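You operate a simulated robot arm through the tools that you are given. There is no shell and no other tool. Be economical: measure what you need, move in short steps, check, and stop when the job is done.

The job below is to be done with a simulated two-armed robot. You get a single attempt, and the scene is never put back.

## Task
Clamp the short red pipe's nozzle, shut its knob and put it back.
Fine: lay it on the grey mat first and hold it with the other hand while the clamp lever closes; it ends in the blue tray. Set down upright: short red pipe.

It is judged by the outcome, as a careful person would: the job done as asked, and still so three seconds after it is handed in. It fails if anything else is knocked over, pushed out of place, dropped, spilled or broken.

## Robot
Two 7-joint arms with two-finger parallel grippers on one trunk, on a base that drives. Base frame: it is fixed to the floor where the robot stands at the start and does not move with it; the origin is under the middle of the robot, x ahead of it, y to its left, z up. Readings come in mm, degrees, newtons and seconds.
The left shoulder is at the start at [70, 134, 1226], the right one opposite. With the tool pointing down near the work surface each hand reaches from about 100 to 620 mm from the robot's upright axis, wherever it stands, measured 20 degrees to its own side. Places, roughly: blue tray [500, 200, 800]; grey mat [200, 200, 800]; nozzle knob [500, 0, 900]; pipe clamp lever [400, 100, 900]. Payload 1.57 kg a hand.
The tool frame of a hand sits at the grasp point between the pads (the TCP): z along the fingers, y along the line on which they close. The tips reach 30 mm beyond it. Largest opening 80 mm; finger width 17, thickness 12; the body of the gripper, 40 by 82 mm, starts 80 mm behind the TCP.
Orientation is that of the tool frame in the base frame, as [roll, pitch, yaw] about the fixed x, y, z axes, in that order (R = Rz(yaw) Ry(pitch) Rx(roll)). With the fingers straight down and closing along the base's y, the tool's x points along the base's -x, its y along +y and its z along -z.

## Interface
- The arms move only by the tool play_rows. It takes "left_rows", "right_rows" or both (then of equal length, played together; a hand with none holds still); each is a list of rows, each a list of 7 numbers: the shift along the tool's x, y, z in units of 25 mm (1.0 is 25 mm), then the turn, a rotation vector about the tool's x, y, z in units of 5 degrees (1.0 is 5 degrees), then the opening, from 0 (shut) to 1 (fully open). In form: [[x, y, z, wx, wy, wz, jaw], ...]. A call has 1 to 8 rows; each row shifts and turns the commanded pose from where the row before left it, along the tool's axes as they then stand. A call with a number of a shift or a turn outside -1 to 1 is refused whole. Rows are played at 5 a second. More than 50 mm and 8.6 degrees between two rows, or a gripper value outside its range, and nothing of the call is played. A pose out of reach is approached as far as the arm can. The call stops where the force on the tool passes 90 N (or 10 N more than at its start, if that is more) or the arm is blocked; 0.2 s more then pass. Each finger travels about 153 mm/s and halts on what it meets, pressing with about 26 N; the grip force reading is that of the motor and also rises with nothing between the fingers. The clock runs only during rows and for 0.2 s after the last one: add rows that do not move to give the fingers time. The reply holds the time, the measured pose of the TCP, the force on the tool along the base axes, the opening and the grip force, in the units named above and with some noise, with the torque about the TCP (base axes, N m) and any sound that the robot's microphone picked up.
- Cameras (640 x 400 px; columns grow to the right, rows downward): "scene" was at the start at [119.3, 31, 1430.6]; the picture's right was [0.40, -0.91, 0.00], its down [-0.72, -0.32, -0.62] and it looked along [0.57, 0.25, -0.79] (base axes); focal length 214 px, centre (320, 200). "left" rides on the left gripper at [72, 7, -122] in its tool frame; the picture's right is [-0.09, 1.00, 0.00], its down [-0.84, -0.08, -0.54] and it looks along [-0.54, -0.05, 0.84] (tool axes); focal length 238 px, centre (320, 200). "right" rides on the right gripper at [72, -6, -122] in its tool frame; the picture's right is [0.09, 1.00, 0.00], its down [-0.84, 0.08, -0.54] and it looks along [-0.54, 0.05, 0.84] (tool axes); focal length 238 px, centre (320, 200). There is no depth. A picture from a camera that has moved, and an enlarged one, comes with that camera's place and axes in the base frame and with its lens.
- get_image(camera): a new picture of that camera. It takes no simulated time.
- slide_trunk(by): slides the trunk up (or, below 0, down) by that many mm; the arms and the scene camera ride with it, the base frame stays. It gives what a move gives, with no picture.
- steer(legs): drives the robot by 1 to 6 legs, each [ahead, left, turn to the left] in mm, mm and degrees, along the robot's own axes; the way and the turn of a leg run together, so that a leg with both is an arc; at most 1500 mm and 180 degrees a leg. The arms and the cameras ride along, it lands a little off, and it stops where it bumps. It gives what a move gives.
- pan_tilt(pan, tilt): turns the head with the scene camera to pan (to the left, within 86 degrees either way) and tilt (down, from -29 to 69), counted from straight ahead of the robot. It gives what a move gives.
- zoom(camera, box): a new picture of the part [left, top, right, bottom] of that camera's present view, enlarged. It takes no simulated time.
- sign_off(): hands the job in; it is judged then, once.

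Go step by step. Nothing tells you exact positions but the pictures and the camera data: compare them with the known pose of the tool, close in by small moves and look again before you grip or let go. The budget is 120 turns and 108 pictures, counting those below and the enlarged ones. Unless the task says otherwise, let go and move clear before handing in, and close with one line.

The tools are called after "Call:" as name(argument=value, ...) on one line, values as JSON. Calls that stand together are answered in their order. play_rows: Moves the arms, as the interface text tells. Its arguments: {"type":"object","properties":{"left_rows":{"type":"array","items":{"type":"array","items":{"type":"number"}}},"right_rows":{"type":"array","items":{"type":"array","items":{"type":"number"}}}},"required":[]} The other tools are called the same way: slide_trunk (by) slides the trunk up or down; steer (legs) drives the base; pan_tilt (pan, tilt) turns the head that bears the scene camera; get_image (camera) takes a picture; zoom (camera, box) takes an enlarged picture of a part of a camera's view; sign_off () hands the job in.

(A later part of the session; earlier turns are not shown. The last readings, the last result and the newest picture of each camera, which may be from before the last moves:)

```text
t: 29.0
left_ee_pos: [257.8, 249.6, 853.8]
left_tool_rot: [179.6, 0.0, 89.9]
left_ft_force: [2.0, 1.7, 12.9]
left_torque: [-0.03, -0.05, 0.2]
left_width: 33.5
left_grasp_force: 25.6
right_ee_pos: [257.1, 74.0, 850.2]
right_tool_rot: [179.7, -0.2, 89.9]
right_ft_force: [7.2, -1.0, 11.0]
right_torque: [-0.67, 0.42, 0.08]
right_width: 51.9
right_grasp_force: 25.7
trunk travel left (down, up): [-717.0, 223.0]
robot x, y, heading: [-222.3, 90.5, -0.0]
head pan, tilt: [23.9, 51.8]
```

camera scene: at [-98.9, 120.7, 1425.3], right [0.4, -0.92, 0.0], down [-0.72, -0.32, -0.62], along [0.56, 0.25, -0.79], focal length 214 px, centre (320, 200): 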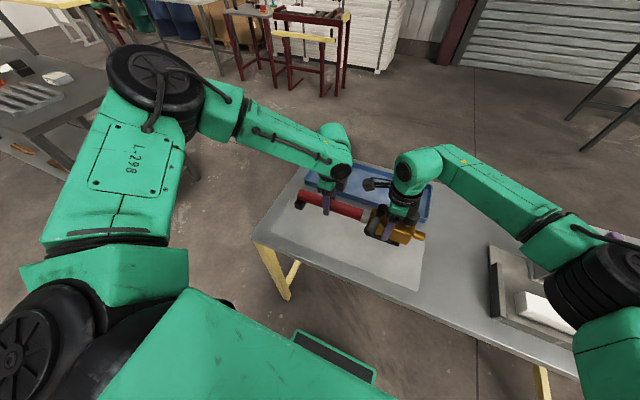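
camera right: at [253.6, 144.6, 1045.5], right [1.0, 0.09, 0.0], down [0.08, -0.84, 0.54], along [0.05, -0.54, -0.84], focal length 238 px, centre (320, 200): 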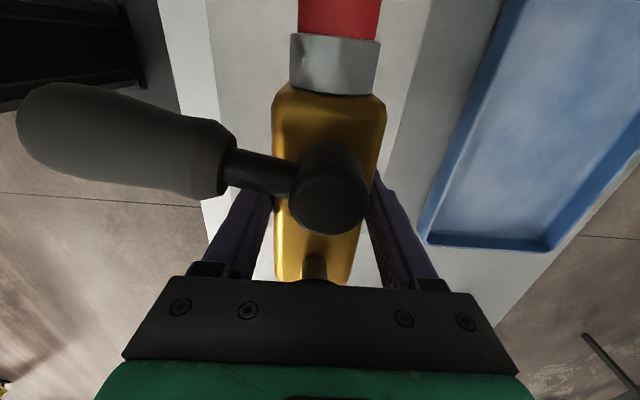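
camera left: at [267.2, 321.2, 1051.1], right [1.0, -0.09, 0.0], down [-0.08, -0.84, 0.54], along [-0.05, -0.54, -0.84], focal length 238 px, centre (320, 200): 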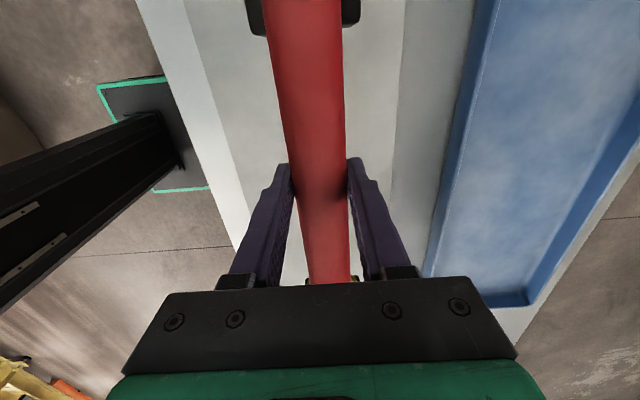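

The tool now rests on the mat. I'll take off the press, then shift the left grip further along the pipe, to y ≈ 293, so it is clear of the lever's sweep, while the right still holds.

Call:
slide_trunk(by=2)

Call:
play_rows(left_rows=[[0, 0, 0, 0, 0, 0, 0.6], [0, 0, 0, 0, 0, 0, 0.75], [0, 0, 0, 0, 0, 0, 0.75], [0.9, 0, 0, 0, 0, 0, 0.75], [0.9, 0, 0, 0, 0, 0, 0.75], [0, 0, 0, 0, 0, 0, 0.3], [0, 0, 0, 0, 0, 0, 0], [0, 0, 0, 0, 0, 0, 0]])

Call:
play_rows(right_rows=[[0, 0, 0, 0, 0, 0, 0.7], [0, 0, 0, 0, 0, 0, 0.9], [0, 0, 0, 0, 0, 0, 0.9], [0, 0, -0.3, 0, 0, 0, 0.9], [0, 0, -0.7, 0, 0, 0, 0.9], [0, 0, -1, 0, 0, 0, 0.9], [0, 0, -1, 0, 0, 0, 0.9], [0, 0, -1, 0, 0, 0, 0.9]])

Call:
get_image(camera="scene")

Call:
get_image(camera="right")

```text
t: 29.5
left_ee_pos: [258.1, 248.4, 854.5]
left_tool_rot: [179.8, 0.0, 90.0]
left_ft_force: [4.1, 2.0, 5.0]
left_torque: [-0.19, -0.08, 0.18]
left_width: 33.2
left_grasp_force: 26.3
right_ee_pos: [257.5, 72.9, 849.1]
right_tool_rot: [-179.9, -0.1, 89.9]
right_ft_force: [2.1, -1.2, 6.5]
right_torque: [0.65, -0.06, -0.15]
right_width: 51.9
right_grasp_force: 26.2
trunk travel left (down, up): [-719.0, 221.0]
robot x, y, heading: [-221.2, 91.9, -0.2]
head pan, tilt: [23.9, 51.8]
```

```text
t: 31.3
left_ee_pos: [257.9, 294.5, 853.7]
left_tool_rot: [179.7, 0.0, 89.9]
left_ft_force: [0.6, -2.5, 0.3]
left_torque: [-0.02, 0.0, 0.37]
left_width: 33.4
left_grasp_force: 25.7
right_ee_pos: [257.6, 71.9, 849.7]
right_tool_rot: [180.0, 0.0, 89.9]
right_ft_force: [-0.3, 1.1, 2.6]
right_torque: [-0.56, -0.08, -0.26]
right_width: 51.6
right_grasp_force: 26.1
trunk travel left (down, up): [-719.0, 221.0]
robot x, y, heading: [-223.2, 91.9, 0.1]
head pan, tilt: [23.9, 51.8]
```

```text
t: 33.1
left_ee_pos: [259.0, 293.6, 853.9]
left_tool_rot: [179.9, -0.1, 89.9]
left_ft_force: [0.0, 0.7, 1.6]
left_torque: [0.08, -0.07, 0.11]
left_width: 33.5
left_grasp_force: 26.2
right_ee_pos: [258.8, 71.2, 947.2]
right_tool_rot: [-180.0, 0.0, 89.9]
right_ft_force: [0.6, -0.3, -0.1]
right_torque: [0.0, -0.01, -0.01]
right_width: 71.9
right_grasp_force: 0.2
trunk travel left (down, up): [-719.0, 221.0]
robot x, y, heading: [-220.7, 91.9, -0.1]
head pan, tilt: [23.9, 51.8]
```

```text
76 pictures are left
camera scene: at [-102.3, 120.5, 1349.6], right [0.4, -0.92, 0.0], down [-0.72, -0.32, -0.62], along [0.57, 0.25, -0.79], focal length 214 px, centre (320, 200)
```

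scene: 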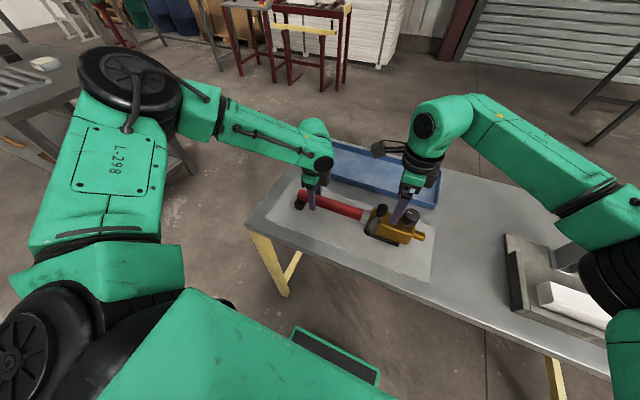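

```text
75 pictures are left
camera right: at [251.0, 144.0, 1070.5], right [1.0, 0.09, 0.0], down [0.08, -0.84, 0.54], along [0.05, -0.54, -0.84], focal length 238 px, centre (320, 200)
```

right: 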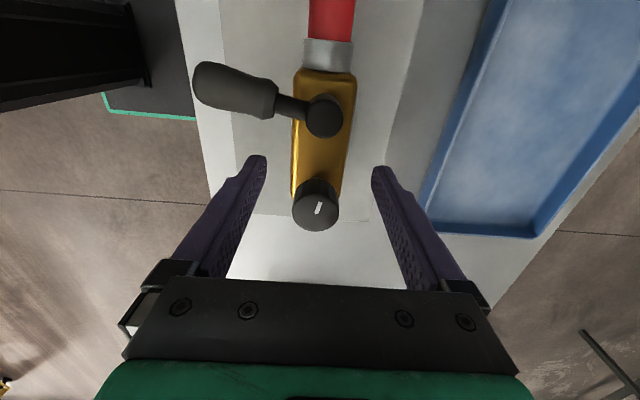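

Now I'll raise the right hand and turn it back to yaw 180, camera towards the robot, so it stays clear of the left hand.

Call:
play_rows(right_rows=[[0, 0, -1, 0, 0, 0, 0.6], [0, 0, -1, 0, 0, 0, 0.3], [0, 0, -0.5, 0, 0, -1, 0], [0, 0, 0, 0, 0, -1, 0], [0, 0, 0, 0, 0, -1, 0], [0, 0, 0, 0, 0, -1, 0], [0, 0, 0, 0, 0, -1, 0], [0, 0, 0, 0, 0, -1, 0]])

Call:
play_rows(right_rows=[[0, 0, 0, 0, 0, -1, 0], [0, 0, 0, 0, 0, -1, 0], [0, 0, 0, 0, 0, -1, 0], [0, 0, 0, 0, 0, -1, 0], [0, 0, 0, 0, 0, -1, 0], [0, 0, 0, 0, 0, -1, 0], [0, 0, 0, 0, 0, -1, 0], [0, 0, 0, 0, 0, -1, 0]])

Call:
play_rows(right_rows=[[0, 0, 0, 0, 0, -1, 0], [0, 0, 0, 0, 0, -1, 0], [0, 0, 0, 0, 0, -1, 0], [0, 0, 0, 0, 0, -1, 0]])

Call:
get_image(camera="right")

```text
t: 34.9
left_ee_pos: [258.6, 294.1, 854.1]
left_tool_rot: [179.8, 0.0, 89.9]
left_ft_force: [-0.2, 0.1, 1.8]
left_torque: [0.02, 0.01, 0.34]
left_width: 33.2
left_grasp_force: 26.1
right_ee_pos: [257.8, 72.4, 1012.0]
right_tool_rot: [179.8, 0.0, 119.9]
right_ft_force: [-0.2, 0.4, 0.0]
right_torque: [0.01, -0.04, 0.01]
right_width: 0.0
right_grasp_force: 21.2
trunk travel left (down, up): [-719.0, 221.0]
robot x, y, heading: [-221.5, 92.8, 0.0]
head pan, tilt: [23.9, 51.8]
```

```text
t: 36.7
left_ee_pos: [258.2, 293.0, 853.5]
left_tool_rot: [179.8, 0.0, 89.8]
left_ft_force: [0.1, 1.1, 0.9]
left_torque: [0.03, 0.01, 0.23]
left_width: 33.1
left_grasp_force: 26.2
right_ee_pos: [257.7, 72.8, 1011.7]
right_tool_rot: [179.9, 0.0, 159.9]
right_ft_force: [0.3, -0.9, 0.5]
right_torque: [-0.01, 0.0, -0.01]
right_width: 0.0
right_grasp_force: 21.3
trunk travel left (down, up): [-719.0, 221.0]
robot x, y, heading: [-223.5, 88.3, 0.2]
head pan, tilt: [23.9, 51.8]
```

```text
t: 37.7
left_ee_pos: [258.6, 294.2, 854.3]
left_tool_rot: [179.9, 0.1, 89.8]
left_ft_force: [0.5, -1.6, 0.4]
left_torque: [-0.01, -0.01, 0.21]
left_width: 33.0
left_grasp_force: 26.0
right_ee_pos: [257.9, 72.0, 1011.5]
right_tool_rot: [180.0, 0.1, -180.0]
right_ft_force: [0.1, -0.9, -0.1]
right_torque: [0.0, 0.0, -0.02]
right_width: 0.0
right_grasp_force: 21.3
trunk travel left (down, up): [-719.0, 221.0]
robot x, y, heading: [-223.3, 88.3, -0.2]
head pan, tilt: [23.9, 51.8]
```

```text
74 pictures are left
camera right: at [186.0, 66.0, 1133.1], right [-0.09, 1.0, 0.0], down [0.84, 0.08, 0.54], along [0.54, 0.05, -0.84], focal length 238 px, centre (320, 200)
```

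right: 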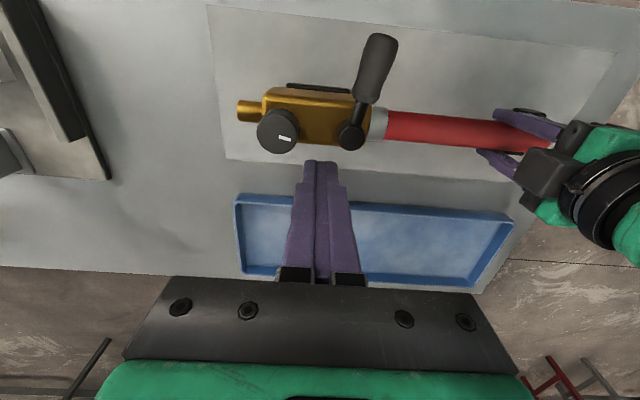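

Lever pivot is at about (257, 104) and the handle runs to (176, 119). I'll bring the closed fingers down on its nozzle side at (195, 78).

Call:
play_rows(right_rows=[[0.84, 0.08, 0, 0, 0, 0, 0], [0.84, 0.08, 0, 0, 0, 0, 0], [0.84, 0.08, 0, 0, 0, 0, 0], [0, 0, 1, 0, 0, 0, 0], [0, 0, 1, 0, 0, 0, 0], [0, 0, 1, 0, 0, 0, 0], [0, 0, 0.82, 0, 0, 0, 0]])

Call:
get_image(camera="right")

Call:
zoom(camera="scene", box=[270, 140, 460, 260])

```text
t: 39.3
left_ee_pos: [258.3, 294.3, 854.0]
left_tool_rot: [179.8, -0.1, 89.8]
left_ft_force: [0.3, 0.7, 0.1]
left_torque: [0.03, 0.01, -0.11]
left_width: 33.3
left_grasp_force: 25.9
right_ee_pos: [196.2, 78.3, 915.5]
right_tool_rot: [179.9, 0.1, 179.9]
right_ft_force: [-1.5, -0.1, -0.3]
right_torque: [-0.04, 0.01, -0.02]
right_width: 0.1
right_grasp_force: 21.4
trunk travel left (down, up): [-719.0, 221.0]
robot x, y, heading: [-221.9, 91.1, -0.3]
head pan, tilt: [23.9, 51.8]
```

```text
73 pictures are left
camera right: at [123.3, 71.7, 1037.3], right [-0.09, 1.0, 0.0], down [0.84, 0.08, 0.54], along [0.54, 0.05, -0.84], focal length 238 px, centre (320, 200)
```

right: 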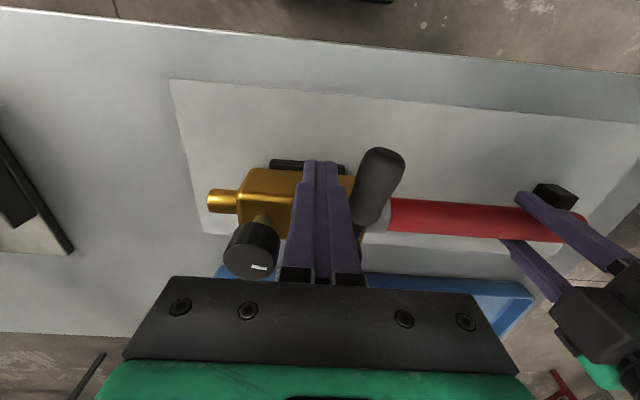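

```text
3.33 times, centred on (365, 200) of scene
camera zoom: at [-102.3, 120.6, 1349.6], right [0.4, -0.92, 0.0], down [-0.72, -0.32, -0.62], along [0.57, 0.25, -0.79], focal length 715 px, centre (170, 200)
```

zoom: 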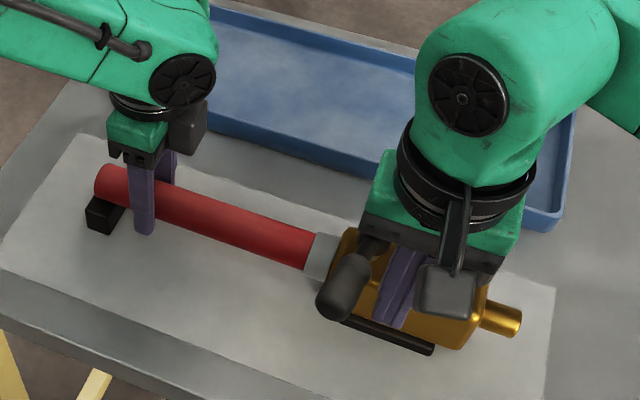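

Call:
play_rows(right_rows=[[0.03, 0.45, 0, 0, 0, 0, 0], [0.02, 0.44, 0, 0, 0, 0, 0], [0.02, 0.44, 0, 0, 0, 0, 0]])

Call:
get_image(camera="right")

```text
t: 40.1
left_ee_pos: [258.0, 295.2, 853.7]
left_tool_rot: [179.8, 0.0, 89.8]
left_ft_force: [-2.4, 6.3, 3.5]
left_torque: [0.76, -0.01, -0.47]
left_width: 33.2
left_grasp_force: 25.9
right_ee_pos: [192.0, 113.2, 916.9]
right_tool_rot: [179.9, 0.0, 179.9]
right_ft_force: [0.2, -4.0, -0.1]
right_torque: [-0.05, -0.04, 0.0]
right_width: 0.0
right_grasp_force: 21.1
trunk travel left (down, up): [-719.0, 221.0]
robot x, y, heading: [-222.8, 91.2, -0.4]
head pan, tilt: [23.9, 51.8]
```

```text
71 pictures are left
camera right: at [121.3, 105.8, 1037.8], right [-0.09, 1.0, 0.0], down [0.84, 0.08, 0.54], along [0.54, 0.05, -0.84], focal length 238 px, centre (320, 200)
```

right: 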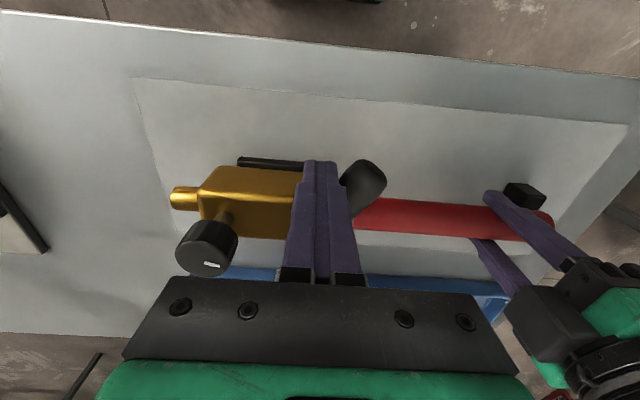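

The lever swings with light force, so I'll continue along the arc.

Call:
play_rows(right_rows=[[-0.15, 0.4, 0, 0, 0, 0, 0], [-0.2, 0.4, 0, 0, 0, 0, 0], [-0.26, 0.36, 0, 0, 0, 0, 0], [-0.28, 0.33, 0, 0, 0, 0, 0]])

Call:
get_image(camera="right")

Call:
zoom(camera="scene", box=[270, 140, 460, 260])

```text
t: 41.1
left_ee_pos: [257.9, 294.1, 853.5]
left_tool_rot: [179.7, 0.1, 89.9]
left_ft_force: [0.9, 3.0, -0.2]
left_torque: [0.16, -0.04, 0.2]
left_width: 33.1
left_grasp_force: 25.6
right_ee_pos: [216.0, 148.6, 917.1]
right_tool_rot: [179.9, 0.0, 179.9]
right_ft_force: [-0.6, -2.6, -0.4]
right_torque: [-0.02, 0.04, 0.0]
right_width: 0.0
right_grasp_force: 21.3
trunk travel left (down, up): [-719.0, 221.0]
robot x, y, heading: [-219.6, 87.6, -0.2]
head pan, tilt: [23.9, 51.8]
```

```text
70 pictures are left
camera right: at [143.7, 142.7, 1037.8], right [-0.09, 1.0, 0.0], down [0.84, 0.08, 0.54], along [0.54, 0.05, -0.84], focal length 238 px, centre (320, 200)
```

right: 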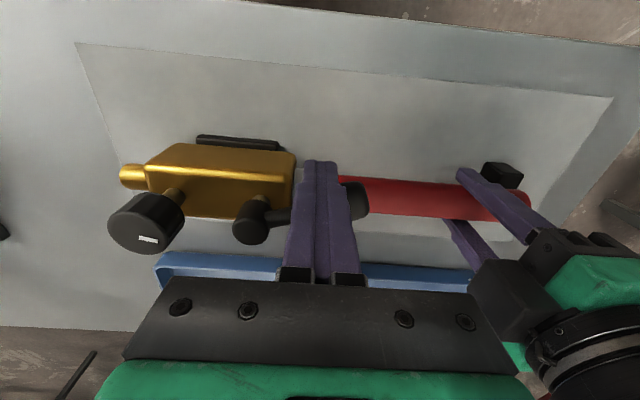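

```text
3.33 times, centred on (365, 200) of scene
camera zoom: at [-102.1, 120.8, 1349.6], right [0.4, -0.92, 0.0], down [-0.72, -0.32, -0.62], along [0.57, 0.25, -0.79], focal length 715 px, centre (170, 200)
```

zoom: 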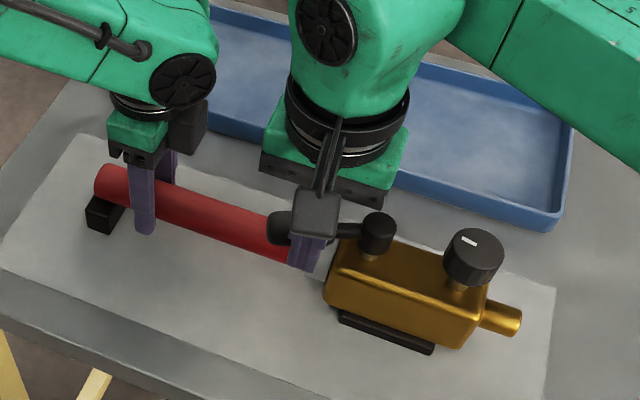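

Call:
play_rows(right_rows=[[-0.3, 0.2, 0, 0, 0, 0, 0], [-0.3, 0.1, 0, 0, 0, 0, 0], [-0.3, 0, 0, 0, 0, 0, 0], [0, 0, 0, 0, 0, 0, 0]])

Call:
get_image(camera="right")

Call:
zoom(camera="scene", box=[270, 140, 460, 260])

```text
t: 42.1
left_ee_pos: [258.9, 292.6, 855.3]
left_tool_rot: [179.8, 0.1, 89.9]
left_ft_force: [6.0, -0.7, 0.2]
left_torque: [0.16, 0.22, 0.64]
left_width: 33.2
left_grasp_force: 26.3
right_ee_pos: [237.6, 157.2, 916.3]
right_tool_rot: [179.9, 0.0, 180.0]
right_ft_force: [-6.5, 0.6, 1.9]
right_torque: [-0.09, 0.1, 0.01]
right_width: 0.0
right_grasp_force: 21.1
trunk travel left (down, up): [-719.0, 221.0]
robot x, y, heading: [-221.3, 90.1, -0.3]
head pan, tilt: [23.9, 51.8]
```

```text
68 pictures are left
camera right: at [166.1, 150.3, 1037.8], right [-0.09, 1.0, 0.0], down [0.84, 0.08, 0.54], along [0.54, 0.05, -0.84], focal length 238 px, centre (320, 200)
```

right: 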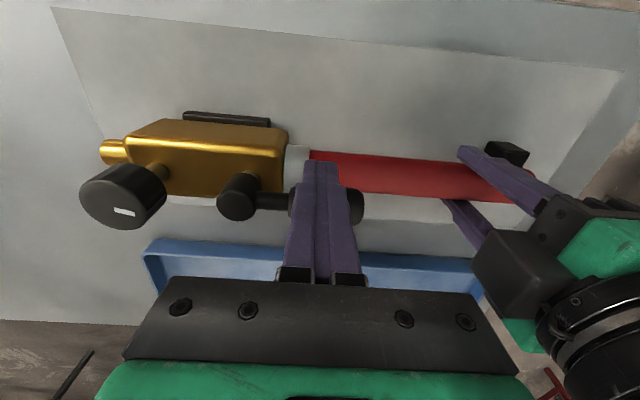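

```text
3.33 times, centred on (365, 200) of scene
camera zoom: at [-102.4, 120.8, 1349.6], right [0.4, -0.92, 0.0], down [-0.72, -0.32, -0.62], along [0.57, 0.25, -0.79], focal length 715 px, centre (170, 200)
```

zoom: 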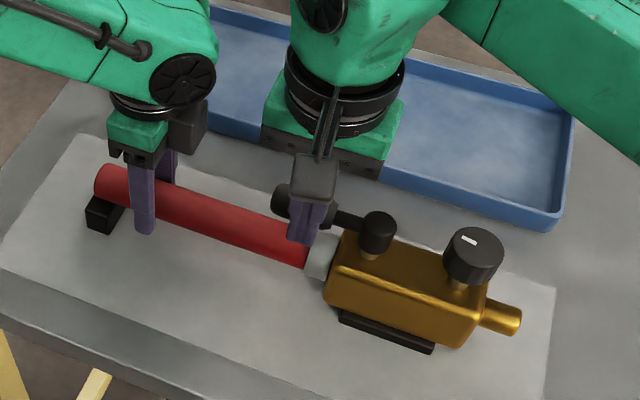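

Call:
play_rows(right_rows=[[-0.15, 0, 0, 0, 0, 0, 0], [-0.15, 0, 0, 0, 0, 0, 0], [0, 0, 0, 0, 0, 0, 0]])

Call:
get_image(camera="right")

```text
t: 42.9
left_ee_pos: [258.0, 294.3, 855.0]
left_tool_rot: [179.7, 0.0, 89.8]
left_ft_force: [7.4, -0.7, 2.3]
left_torque: [0.28, 0.02, 0.56]
left_width: 33.6
left_grasp_force: 26.4
right_ee_pos: [243.0, 157.2, 917.6]
right_tool_rot: [180.0, 0.1, 179.9]
right_ft_force: [-9.9, 0.9, 7.7]
right_torque: [0.03, 0.14, 0.05]
right_width: 0.0
right_grasp_force: 21.2
trunk travel left (down, up): [-719.0, 221.0]
robot x, y, heading: [-220.7, 85.7, 0.0]
head pan, tilt: [23.9, 51.8]
```

```text
66 pictures are left
camera right: at [172.2, 149.7, 1038.5], right [-0.09, 1.0, 0.0], down [0.84, 0.08, 0.54], along [0.54, 0.05, -0.84], focal length 238 px, centre (320, 200)
```

right: 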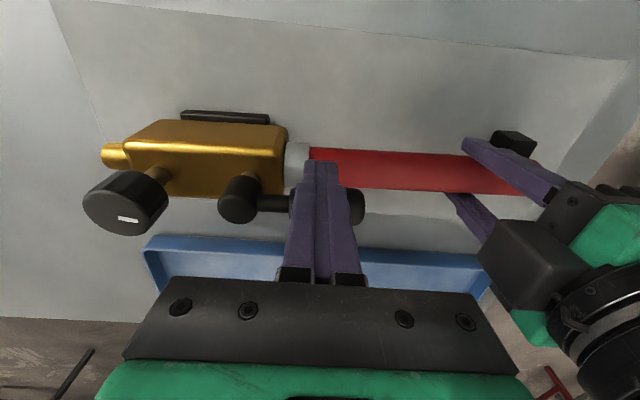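

The lever seems to be at its stop, because further pushing moves the tool. I'll back off, lift and look.

Call:
play_rows(right_rows=[[0.4, 0, 0, 0, 0, 0, 0], [0.6, 0, 0, 0, 0, 0, 0], [0.8, 0, 0, 0, 0, 0, 0], [0.4, 0, -0.8, 0, 0, 0, 0], [0, -0.3, -1, 0, 0, 0, 0], [0, -0.5, -1, 0, 0, 0, 0], [0, -0.5, -0.5, 0, 0, 0, 0]])

Call:
get_image(camera="right")

Call:
zoom(camera="scene", box=[270, 140, 460, 260])

```text
t: 44.5
left_ee_pos: [258.9, 292.5, 852.9]
left_tool_rot: [179.9, 0.0, 89.9]
left_ft_force: [0.7, -0.4, -0.5]
left_torque: [0.38, -0.14, 0.24]
left_width: 33.3
left_grasp_force: 26.0
right_ee_pos: [191.0, 122.8, 999.9]
right_tool_rot: [179.8, 0.0, 179.9]
right_ft_force: [-0.1, 0.0, -0.6]
right_torque: [0.02, 0.01, -0.02]
right_width: 0.0
right_grasp_force: 21.4
trunk travel left (down, up): [-719.0, 221.0]
robot x, y, heading: [-221.9, 91.0, 0.1]
head pan, tilt: [23.9, 51.8]
```

```text
65 pictures are left
camera right: at [119.4, 117.1, 1120.4], right [-0.09, 1.0, 0.0], down [0.84, 0.08, 0.54], along [0.54, 0.05, -0.84], focal length 238 px, centre (320, 200)
```

right: 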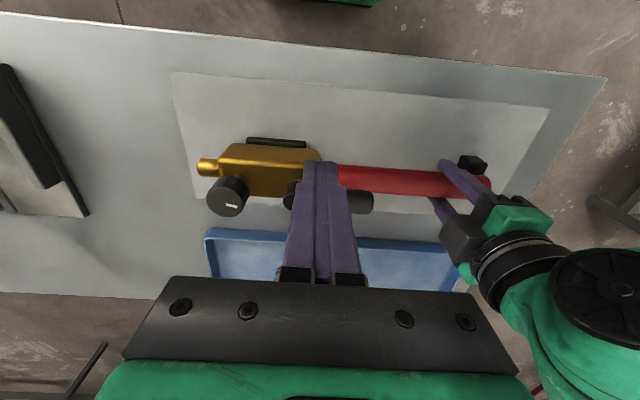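

```text
3.33 times, centred on (365, 200) of scene
camera zoom: at [-101.6, 120.3, 1349.5], right [0.4, -0.92, 0.0], down [-0.72, -0.32, -0.62], along [0.57, 0.25, -0.79], focal length 715 px, centre (170, 200)
```

zoom: 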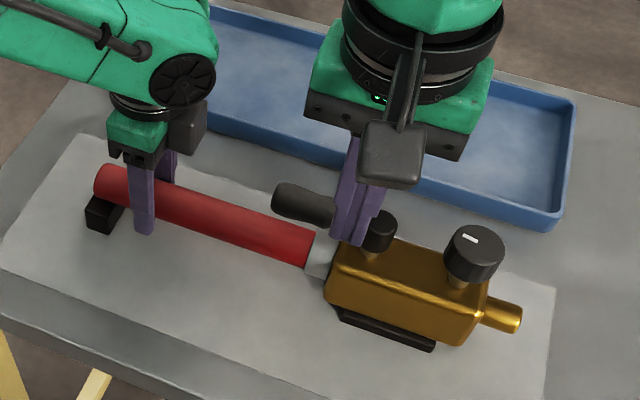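

Call:
play_rows(right_rows=[[-0.6, -0.88, 0, 0, 0, 0, 0.4], [-0.7, -0.88, 0, 0, 0, 0, 0.7], [-0.7, -0.88, 0, 0, 0, 0, 0.8], [-0.68, -0.87, 0, 0, 0, 0, 0.8]])

Call:
get_image(camera="right")

Call:
zoom(camera="scene", box=[270, 140, 460, 260])

```text
t: 45.5
left_ee_pos: [258.4, 293.5, 854.0]
left_tool_rot: [179.8, 0.1, 89.9]
left_ft_force: [1.4, -0.1, -0.2]
left_torque: [-0.11, -0.04, 0.39]
left_width: 33.1
left_grasp_force: 25.8
right_ee_pos: [259.1, 34.8, 997.5]
right_tool_rot: [179.9, 0.0, 179.8]
right_ft_force: [-0.3, -0.6, -0.2]
right_torque: [-0.02, 0.02, -0.05]
right_width: 64.2
right_grasp_force: 0.1
trunk travel left (down, up): [-719.0, 221.0]
robot x, y, heading: [-225.4, 86.0, -0.1]
head pan, tilt: [23.9, 51.8]
```

```text
63 pictures are left
camera right: at [186.5, 28.4, 1118.6], right [-0.09, 1.0, 0.0], down [0.84, 0.08, 0.54], along [0.54, 0.05, -0.84], focal length 238 px, centre (320, 200)
```

right: 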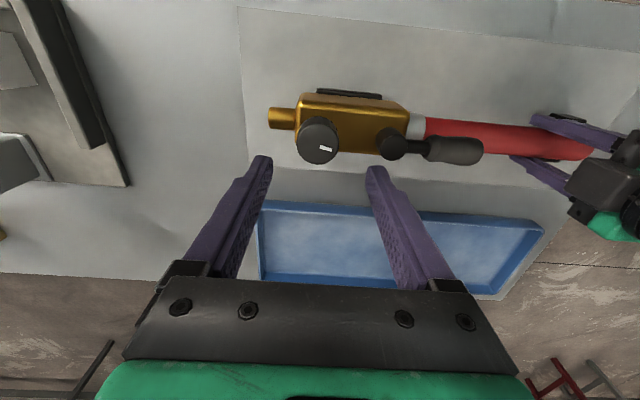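

```text
3.33 times, centred on (365, 200) of scene
camera zoom: at [-101.5, 120.3, 1349.6], right [0.4, -0.92, 0.0], down [-0.72, -0.32, -0.62], along [0.57, 0.25, -0.79], focal length 715 px, centre (170, 200)
```

zoom: 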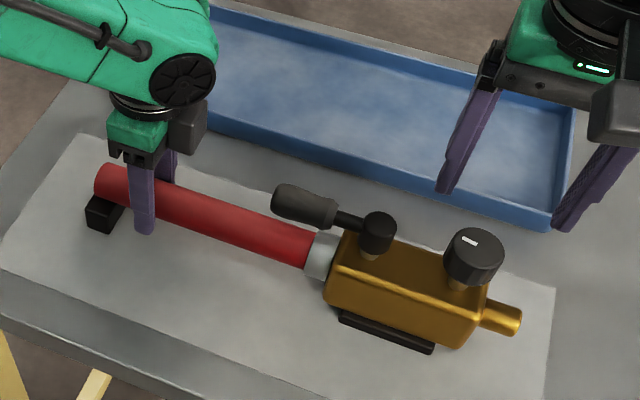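

The lever now lies along the pipe at 90° and stays there. Next the knob, at (255, 34): I'll lower the open jaws around it.

Call:
play_rows(right_rows=[[0.14, -0.04, 0.7, 0, 0, 0, 0.8], [0, 0, 0.7, 0, 0, 0, 0.8], [0, 0, 0.7, 0, 0, 0, 0.8], [0, 0, 0.7, 0, 0, 0, 0.8]])

Call:
get_image(camera="right")

Call:
zoom(camera="scene", box=[300, 140, 490, 260])

```text
t: 46.5
left_ee_pos: [258.4, 293.9, 853.6]
left_tool_rot: [179.9, 0.1, 89.8]
left_ft_force: [0.7, 0.3, -0.6]
left_torque: [-0.16, -0.04, 0.34]
left_width: 33.0
left_grasp_force: 26.2
right_ee_pos: [253.4, 35.1, 927.6]
right_tool_rot: [180.0, 0.0, 179.9]
right_ft_force: [-0.4, 0.5, 0.1]
right_torque: [0.01, -0.02, -0.01]
right_width: 63.9
right_grasp_force: 0.1
trunk travel left (down, up): [-719.0, 221.0]
robot x, y, heading: [-225.9, 89.3, -0.2]
head pan, tilt: [23.9, 51.8]
```

```text
61 pictures are left
camera right: at [182.0, 29.1, 1049.2], right [-0.09, 1.0, 0.0], down [0.84, 0.08, 0.54], along [0.54, 0.05, -0.84], focal length 238 px, centre (320, 200)
```

right: 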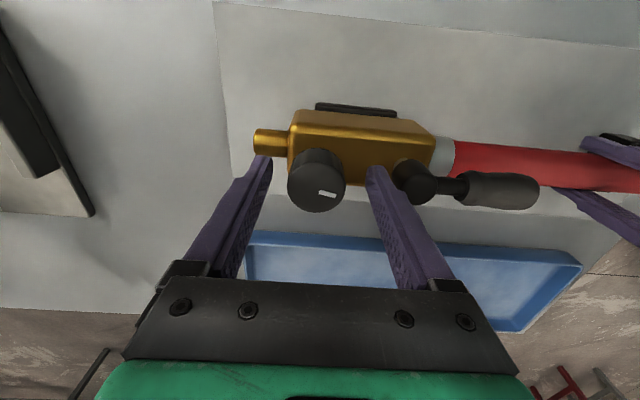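

```text
3.33 times, centred on (395, 200) of scene
camera zoom: at [-101.4, 120.9, 1349.5], right [0.4, -0.92, 0.0], down [-0.72, -0.32, -0.62], along [0.57, 0.25, -0.79], focal length 715 px, centre (70, 200)
```

zoom: 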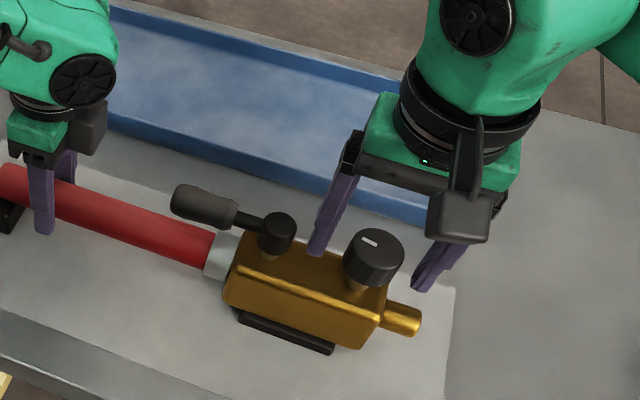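

Call:
play_rows(right_rows=[[-0.1, 0, 0, 0, 0, 0, 0.6], [0, 0, 0, 0, 0, 0, 0.4], [0, 0, 0, 0, 0, 0, 0.2], [0, 0, 0, 0, 0, 0, 0], [0, 0, 0, 0, 0, 0, 0]])

Call:
get_image(camera="right")

```text
t: 47.7
left_ee_pos: [258.0, 293.9, 854.2]
left_tool_rot: [-180.0, -0.1, 89.9]
left_ft_force: [1.9, 14.0, -0.2]
left_torque: [-0.28, -0.05, 0.46]
left_width: 33.2
left_grasp_force: 25.9
right_ee_pos: [257.2, 33.7, 927.2]
right_tool_rot: [-179.9, 0.1, 179.7]
right_ft_force: [-1.6, -16.1, 0.7]
right_torque: [-0.08, 0.13, -0.02]
right_width: 37.2
right_grasp_force: 25.8
trunk travel left (down, up): [-719.0, 221.0]
robot x, y, heading: [-222.6, 88.6, -0.1]
head pan, tilt: [23.9, 51.8]
```

```text
59 pictures are left
camera right: at [184.6, 28.3, 1049.0], right [-0.09, 1.0, 0.0], down [0.84, 0.08, 0.54], along [0.54, 0.05, -0.84], focal length 238 px, centre (320, 200)
```

right: 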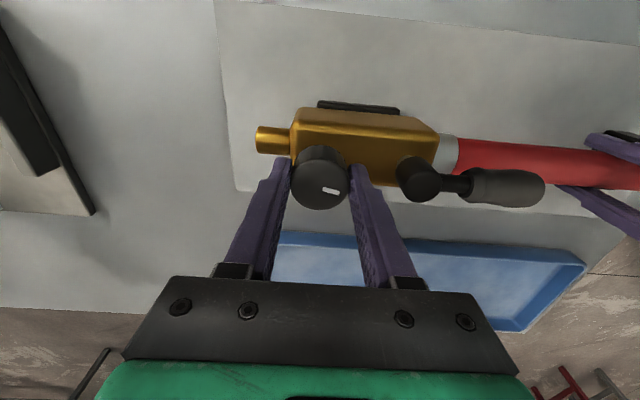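

The knob is gripped (37 mm) with some side load. I'll ease that and then turn it clockwise in small steps while watching the torque.

Call:
play_rows(right_rows=[[0, -0.08, 0, 0, 0, 0, 0], [0, 0, 0, 0, 0, 0, 0]])

Call:
play_rows(right_rows=[[0, 0, 0, 0, 0, 1, 0], [0, 0, 0, 0, 0, 1, 0], [0, 0, 0, 0, 0, 1, 0], [0, 0, 0, 0, 0, 1, 0]])

Call:
get_image(camera="right")

```text
t: 48.3
left_ee_pos: [259.5, 293.4, 853.2]
left_tool_rot: [179.8, 0.0, 89.7]
left_ft_force: [1.9, 8.0, -0.2]
left_torque: [0.58, 0.05, 0.44]
left_width: 33.2
left_grasp_force: 25.6
right_ee_pos: [256.4, 34.4, 927.8]
right_tool_rot: [179.9, 0.0, 179.9]
right_ft_force: [-1.9, -6.6, 0.1]
right_torque: [-0.53, 0.05, 0.0]
right_width: 37.0
right_grasp_force: 26.2
trunk travel left (down, up): [-719.0, 221.0]
robot x, y, heading: [-219.3, 90.9, 0.1]
head pan, tilt: [23.9, 51.8]
```

```text
t: 49.3
left_ee_pos: [259.4, 294.0, 853.3]
left_tool_rot: [179.9, 0.1, 89.7]
left_ft_force: [1.2, 0.4, -0.6]
left_torque: [0.21, -0.02, 0.44]
left_width: 33.0
left_grasp_force: 25.4
right_ee_pos: [256.6, 34.0, 928.2]
right_tool_rot: [-180.0, -0.1, 159.8]
right_ft_force: [-0.5, -0.2, -0.6]
right_torque: [-0.27, 0.19, 0.01]
right_width: 37.2
right_grasp_force: 26.5
trunk travel left (down, up): [-719.0, 221.0]
robot x, y, heading: [-223.3, 87.3, 0.1]
head pan, tilt: [23.9, 51.8]
```

```text
58 pictures are left
camera right: at [187.3, 52.2, 1049.6], right [0.26, 0.97, 0.0], down [0.81, -0.22, 0.54], along [0.52, -0.14, -0.84], focal length 238 px, centre (320, 200)
```

right: 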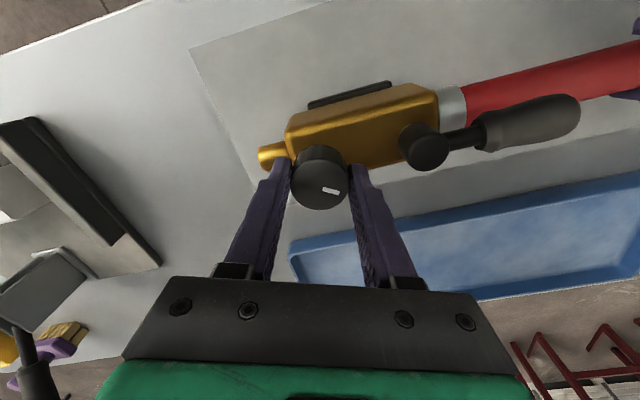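

Call:
play_rows(right_rows=[[0, 0, 0, 0, 0, 1, 0], [0, 0, 0, 0, 0, 1, 0], [0, 0, 0, 0, 0, 1, 0], [0, 0, 0, 0, 0, 1, 0], [0, 0, 0, 0, 0, 1, 0], [0, 0, 0, 0, 0, 1, 0]])

Call:
get_image(camera="right")

```text
t: 50.7
left_ee_pos: [259.2, 292.8, 853.9]
left_tool_rot: [179.8, 0.0, 89.8]
left_ft_force: [0.7, -13.2, 2.7]
left_torque: [-0.27, -0.04, 0.34]
left_width: 33.5
left_grasp_force: 25.6
right_ee_pos: [257.0, 33.6, 928.2]
right_tool_rot: [179.8, -0.1, 129.8]
right_ft_force: [-0.3, 14.2, -3.0]
right_torque: [-0.14, 0.15, -0.02]
right_width: 37.1
right_grasp_force: 25.9
trunk travel left (down, up): [-719.0, 221.0]
robot x, y, heading: [-222.1, 90.1, 0.1]
head pan, tilt: [23.9, 51.8]
```

```text
57 pictures are left
camera right: at [206.0, 84.5, 1049.9], right [0.71, 0.71, 0.0], down [0.6, -0.59, 0.54], along [0.38, -0.38, -0.84], focal length 238 px, centre (320, 200)
```

right: 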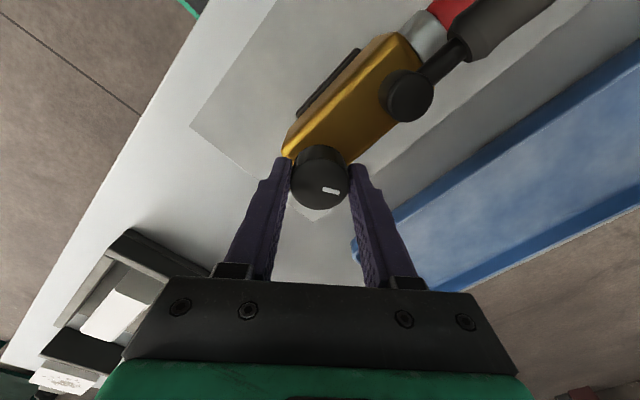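

Call:
play_rows(right_rows=[[0.05, 0.04, 0, 0, 0, 1, 0], [0, 0, 0, 0, 0, 1, 0], [0, 0, 0, 0, 0, 1, 0], [0, 0, 0, 0, 0, 1, 0]])

Call:
play_rows(right_rows=[[0, 0, 0, 0, 0, 1, 0], [0, 0, 0, 0, 0, 1, 0], [0, 0, 0, 0, 0, 1, 0], [0, 0, 0, 0, 0, 1, 0]])

Call:
get_image(camera="right")

Call:
zoom(camera="scene", box=[300, 140, 490, 260])

```text
t: 51.7
left_ee_pos: [258.2, 293.9, 852.7]
left_tool_rot: [179.9, 0.1, 89.8]
left_ft_force: [-1.1, -7.3, 2.0]
left_torque: [-0.25, -0.09, -0.24]
left_width: 33.1
left_grasp_force: 25.8
right_ee_pos: [256.9, 33.8, 929.0]
right_tool_rot: [179.9, 0.0, 109.7]
right_ft_force: [0.2, 9.2, -2.8]
right_torque: [-0.28, 0.05, 0.04]
right_width: 37.0
right_grasp_force: 26.1
trunk travel left (down, up): [-719.0, 221.0]
robot x, y, heading: [-219.2, 88.2, -0.2]
head pan, tilt: [23.9, 51.8]
```

```text
t: 52.7
left_ee_pos: [258.3, 293.8, 853.0]
left_tool_rot: [-180.0, 0.0, 89.9]
left_ft_force: [-0.5, 0.6, -0.1]
left_torque: [0.39, 0.01, -0.52]
left_width: 33.2
left_grasp_force: 26.1
right_ee_pos: [257.5, 33.9, 928.0]
right_tool_rot: [-179.9, 0.0, 89.8]
right_ft_force: [-0.7, -2.4, 1.2]
right_torque: [0.23, -0.03, 0.36]
right_width: 36.7
right_grasp_force: 26.6
trunk travel left (down, up): [-719.0, 221.0]
robot x, y, heading: [-220.3, 90.8, -0.3]
head pan, tilt: [23.9, 51.8]
```

```text
56 pictures are left
camera right: at [250.8, 106.2, 1050.0], right [1.0, 0.09, 0.0], down [0.07, -0.84, 0.54], along [0.05, -0.54, -0.84], focal length 238 px, centre (320, 200)
```

right: 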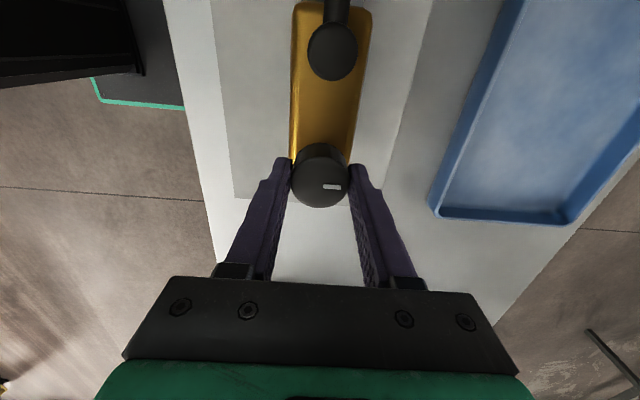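

```text
3.33 times, centred on (395, 200) of scene
camera zoom: at [-101.3, 120.5, 1349.5], right [0.4, -0.92, 0.0], down [-0.72, -0.32, -0.62], along [0.57, 0.25, -0.79], focal length 715 px, centre (70, 200)
```

zoom: 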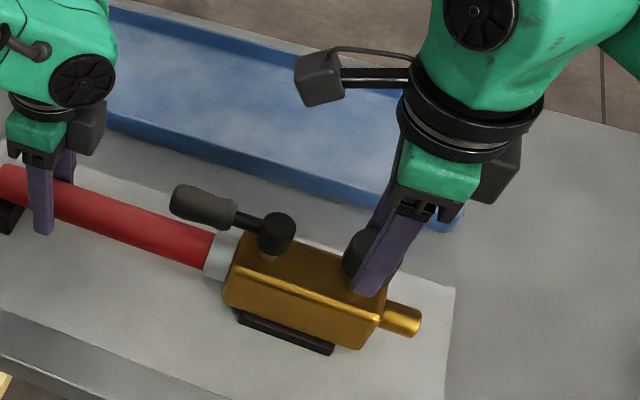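

The torque rises after nearly 90° of turn, which suggests the stop. I'll try one more small turn to confirm.

Call:
play_rows(right_rows=[[0, 0, 0, 0, 0, 0.8, 0], [0, 0, 0, 0, 0, 0, 0]])

Call:
get_image(camera="right")

```text
t: 53.3
left_ee_pos: [258.4, 293.6, 853.2]
left_tool_rot: [179.8, 0.0, 90.0]
left_ft_force: [0.6, 2.8, -0.3]
left_torque: [0.61, -0.06, -0.41]
left_width: 33.3
left_grasp_force: 25.8
right_ee_pos: [256.7, 34.8, 928.5]
right_tool_rot: [179.9, 0.1, 85.7]
right_ft_force: [-0.5, -2.6, 0.5]
right_torque: [0.21, 0.09, 0.53]
right_width: 37.0
right_grasp_force: 25.8
trunk travel left (down, up): [-719.0, 221.0]
robot x, y, heading: [-218.1, 93.5, -0.3]
head pan, tilt: [23.9, 51.8]
```

```text
54 pictures are left
camera right: at [255.9, 107.0, 1049.9], right [1.0, 0.02, 0.0], down [0.02, -0.84, 0.54], along [0.01, -0.54, -0.84], focal length 238 px, centre (320, 200)
```

right: 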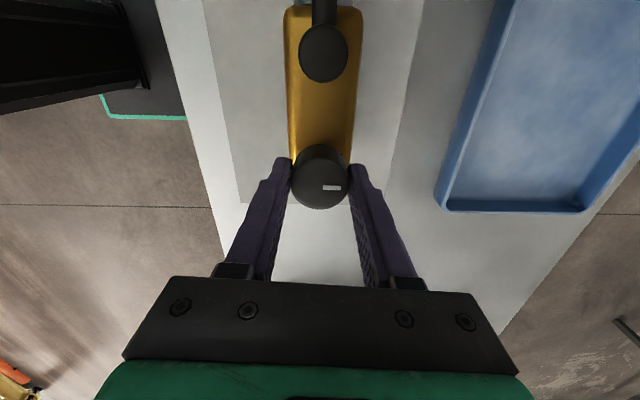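

Torque climbed to 0.53 N·m with the mark at its end position, so the knob is shut at its stop. I'll relax, release, and move the right hand back to its grip on the block.

Call:
play_rows(right_rows=[[0, 0, 0, 0, 0, -0.85, 0], [0, 0, 0, 0, 0, 0, 0.6], [0, 0, 0, 0, 0, 0, 0.85], [0, 0, 0, 0, 0, 0, 0.9], [0, 0, -1, 0, 0, 0, 0.9], [0, 0, -1, 0, 0, 0, 0.9], [0.76, 0, 0, 0, 0, 0, 0.9], [0.76, 0, 0, 0, 0, 0, 0.9]])

Call:
get_image(camera="right")

Call:
zoom(camera="scene", box=[270, 140, 460, 260])

```text
t: 55.1
left_ee_pos: [257.4, 295.1, 854.4]
left_tool_rot: [179.9, 0.1, 89.7]
left_ft_force: [1.3, 0.3, 0.7]
left_torque: [-0.67, 0.02, 0.18]
left_width: 33.3
left_grasp_force: 25.9
right_ee_pos: [257.0, 73.0, 979.8]
right_tool_rot: [180.0, 0.0, 90.1]
right_ft_force: [0.2, -0.2, 0.3]
right_torque: [0.0, -0.01, 0.01]
right_width: 72.1
right_grasp_force: 0.0
trunk travel left (down, up): [-719.0, 221.0]
robot x, y, heading: [-224.1, 89.3, -0.0]
head pan, tilt: [23.9, 51.8]
```

```text
53 pictures are left
camera right: at [249.5, 145.1, 1100.1], right [1.0, 0.09, 0.0], down [0.08, -0.84, 0.54], along [0.05, -0.54, -0.84], focal length 238 px, centre (320, 200)
```

right: 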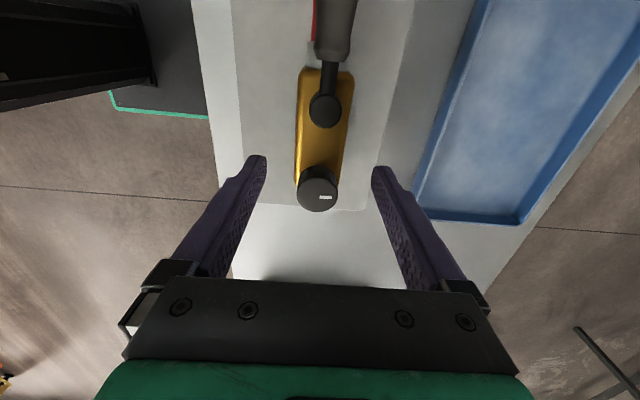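

```text
3.33 times, centred on (365, 200) of scene
camera zoom: at [-101.7, 121.3, 1349.6], right [0.4, -0.92, 0.0], down [-0.72, -0.32, -0.62], along [0.57, 0.25, -0.79], focal length 715 px, centre (170, 200)
```

zoom: 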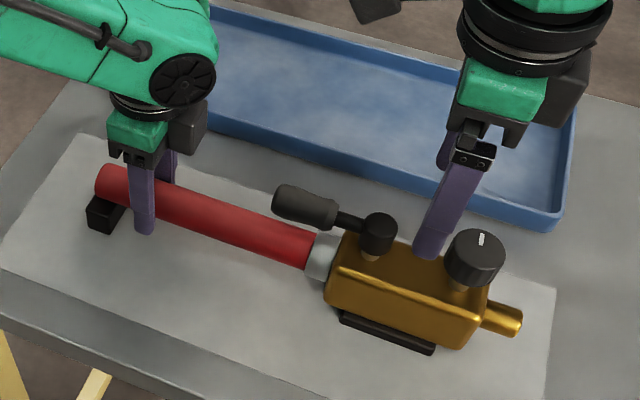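

Lever and knob are both in their end positions. I'll lower the right hand and grip the block again.

Call:
play_rows(right_rows=[[0, 0, 1, 0, 0, 0, 0.95], [0, 0, 1, 0, 0, 0, 0.95], [0, 0, 1, 0, 0, 0, 0.95], [0, 0, 1, 0, 0, 0, 0.95], [0, 0, 0.8, 0, 0, 0, 0.95], [0, 0, 0.36, 0, 0, 0, 0.95]])

Call:
play_rows(right_rows=[[0, 0, 0, 0, 0, 0, 0.75], [0, 0, 0, 0, 0, 0, 0.5], [0, 0, 0, 0, 0, 0, 0.3], [0, 0, 0, 0, 0, 0, 0], [0, 0, 0, 0, 0, 0, 0]])

Call:
slide_trunk(by=15)

Call:
slide_trunk(by=60)

Call:
zoom(camera="scene", box=[250, 130, 460, 260])

```text
t: 56.5
left_ee_pos: [258.7, 293.2, 854.6]
left_tool_rot: [179.9, 0.1, 89.8]
left_ft_force: [0.9, 0.4, -0.6]
left_torque: [-0.07, -0.04, 0.3]
left_width: 33.0
left_grasp_force: 25.8
right_ee_pos: [258.4, 72.3, 849.4]
right_tool_rot: [-180.0, 0.0, 90.1]
right_ft_force: [-0.4, 0.6, -0.1]
right_torque: [0.0, 0.02, -0.05]
right_width: 76.4
right_grasp_force: 0.0
trunk travel left (down, up): [-719.0, 221.0]
robot x, y, heading: [-223.1, 87.3, -0.0]
head pan, tilt: [23.9, 51.8]
```

```text
t: 57.7
left_ee_pos: [258.0, 295.0, 853.4]
left_tool_rot: [180.0, 0.0, 89.7]
left_ft_force: [-2.1, -0.9, 0.1]
left_torque: [0.07, 0.01, -0.29]
left_width: 33.1
left_grasp_force: 26.2
right_ee_pos: [257.2, 72.4, 848.0]
right_tool_rot: [180.0, 0.0, 90.1]
right_ft_force: [2.5, 0.8, -0.2]
right_torque: [-0.18, -0.01, -0.3]
right_width: 51.9
right_grasp_force: 25.9
trunk travel left (down, up): [-719.0, 221.0]
robot x, y, heading: [-224.4, 90.4, 0.1]
head pan, tilt: [23.9, 51.8]
```

```text
t: 58.3
left_ee_pos: [258.9, 292.9, 868.9]
left_tool_rot: [179.7, -0.1, 89.9]
left_ft_force: [-4.1, -0.9, -1.2]
left_torque: [-0.02, 0.01, -0.49]
left_width: 33.0
left_grasp_force: 25.6
right_ee_pos: [258.3, 71.9, 863.7]
right_tool_rot: [-180.0, 0.1, 90.1]
right_ft_force: [3.8, 1.6, -4.7]
right_torque: [-0.23, 0.0, -0.42]
right_width: 51.8
right_grasp_force: 25.8
trunk travel left (down, up): [-734.0, 206.0]
robot x, y, heading: [-220.6, 90.1, 0.1]
head pan, tilt: [23.9, 51.8]
```

```text
t: 59.3
left_ee_pos: [258.5, 292.7, 928.3]
left_tool_rot: [180.0, -0.1, 89.8]
left_ft_force: [-4.3, -1.2, 0.0]
left_torque: [-0.09, 0.06, -0.49]
left_width: 33.2
left_grasp_force: 26.5
right_ee_pos: [258.4, 72.0, 923.8]
right_tool_rot: [180.0, 0.0, 90.1]
right_ft_force: [4.9, 1.4, -5.9]
right_torque: [-0.31, -0.01, -0.61]
right_width: 52.1
right_grasp_force: 26.1
trunk travel left (down, up): [-794.0, 146.0]
robot x, y, heading: [-220.2, 92.3, -0.0]
head pan, tilt: [23.9, 51.8]
```

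```text
3.05 times, centred on (355, 195) of scene
camera zoom: at [-100.9, 120.7, 1424.5], right [0.4, -0.92, 0.0], down [-0.72, -0.32, -0.62], along [0.57, 0.25, -0.79], focal length 654 px, centre (213, 215)
```

zoom: 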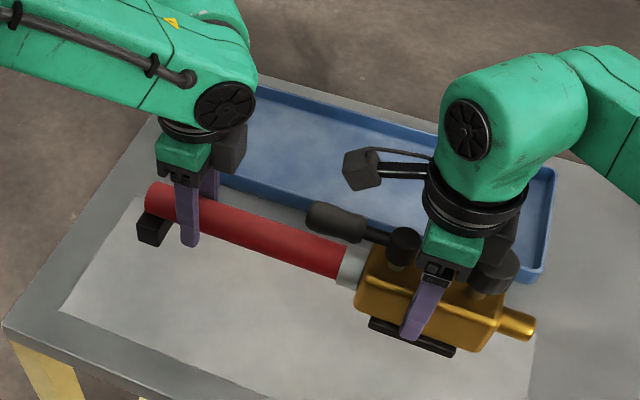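

The tool is lifted level. Driving forward about 222 mm to put it back over its place in the tray.

Call:
steer(legs=[[222, 0, 0]])

Call:
get_image(camera="scene")

Call:
get_image(camera="right")

Call:
get_image(camera="left")

```text
t: 61.0
left_ee_pos: [479.9, 293.9, 929.6]
left_tool_rot: [179.8, 0.1, 89.7]
left_ft_force: [-4.1, -1.0, -0.2]
left_torque: [0.01, 0.05, -0.46]
left_width: 33.1
left_grasp_force: 25.9
right_ee_pos: [477.9, 71.4, 923.9]
right_tool_rot: [179.8, 0.0, 90.0]
right_ft_force: [4.9, 1.2, -5.6]
right_torque: [-0.21, -0.03, -0.54]
right_width: 52.0
right_grasp_force: 26.3
trunk travel left (down, up): [-794.0, 146.0]
robot x, y, heading: [1.5, 87.8, -0.2]
head pan, tilt: [23.9, 51.8]
```

```text
50 pictures are left
camera scene: at [118.8, 120.0, 1424.7], right [0.4, -0.92, 0.0], down [-0.72, -0.32, -0.62], along [0.57, 0.25, -0.79], focal length 214 px, centre (320, 200)
```

scene: 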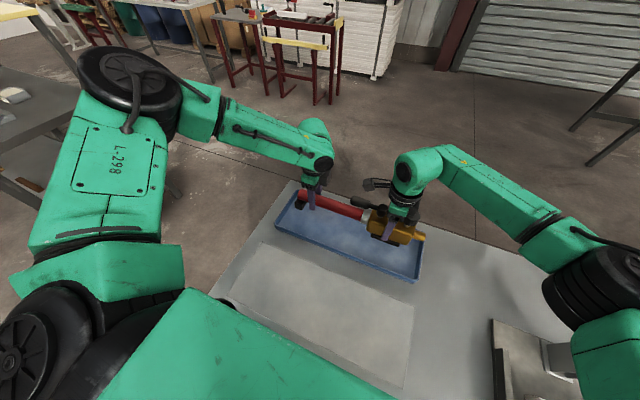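

```text
49 pictures are left
camera right: at [471.4, 143.7, 1046.2], right [1.0, 0.09, 0.0], down [0.08, -0.84, 0.54], along [0.05, -0.54, -0.84], focal length 238 px, centre (320, 200)
```

right: 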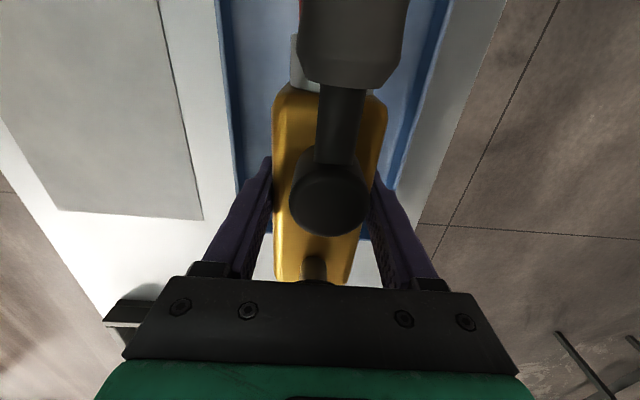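

```text
48 pictures are left
camera left: at [485.9, 365.5, 1051.8], right [1.0, -0.1, 0.0], down [-0.08, -0.84, 0.54], along [-0.05, -0.54, -0.84], focal length 238 px, centre (320, 200)
```

left: 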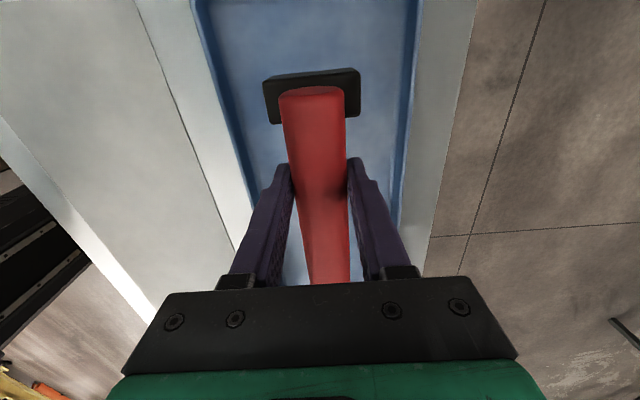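

Call:
slide_trunk(by=-65)

Call:
slide_trunk(by=-2.5)

Call:
slide_trunk(by=-1.5)

```text
t: 62.1
left_ee_pos: [480.0, 293.5, 864.7]
left_tool_rot: [179.9, 0.0, 89.8]
left_ft_force: [-1.5, -0.9, -0.5]
left_torque: [0.05, -0.03, -0.3]
left_width: 33.5
left_grasp_force: 26.3
right_ee_pos: [478.6, 71.3, 858.8]
right_tool_rot: [-179.9, 0.0, 90.0]
right_ft_force: [2.0, 0.7, -4.3]
right_torque: [0.01, 0.01, -0.07]
right_width: 51.9
right_grasp_force: 26.2
trunk travel left (down, up): [-729.0, 211.0]
robot x, y, heading: [-0.5, 90.6, 0.1]
head pan, tilt: [23.9, 51.8]
```

```text
t: 62.6
left_ee_pos: [481.0, 293.0, 861.7]
left_tool_rot: [179.9, 0.0, 89.8]
left_ft_force: [-2.2, -0.5, -0.3]
left_torque: [0.05, 0.02, -0.35]
left_width: 33.4
left_grasp_force: 25.9
right_ee_pos: [479.3, 71.9, 856.1]
right_tool_rot: [180.0, 0.0, 90.1]
right_ft_force: [2.3, 0.8, -5.4]
right_torque: [-0.13, 0.02, -0.19]
right_width: 51.9
right_grasp_force: 25.9
trunk travel left (down, up): [-726.0, 213.0]
robot x, y, heading: [0.3, 91.4, 0.0]
head pan, tilt: [23.9, 51.8]
```

```text
t: 63.1
left_ee_pos: [480.6, 293.5, 859.1]
left_tool_rot: [179.9, 0.0, 89.8]
left_ft_force: [-3.7, -0.7, -0.8]
left_torque: [-0.01, 0.01, -0.44]
left_width: 33.2
left_grasp_force: 26.2
right_ee_pos: [478.5, 71.3, 854.9]
right_tool_rot: [-180.0, 0.0, 90.1]
right_ft_force: [2.7, 0.7, -5.3]
right_torque: [-0.27, 0.01, -0.29]
right_width: 51.8
right_grasp_force: 26.1
trunk travel left (down, up): [-725.0, 215.0]
robot x, y, heading: [-0.9, 93.2, -0.0]
head pan, tilt: [23.9, 51.8]
```

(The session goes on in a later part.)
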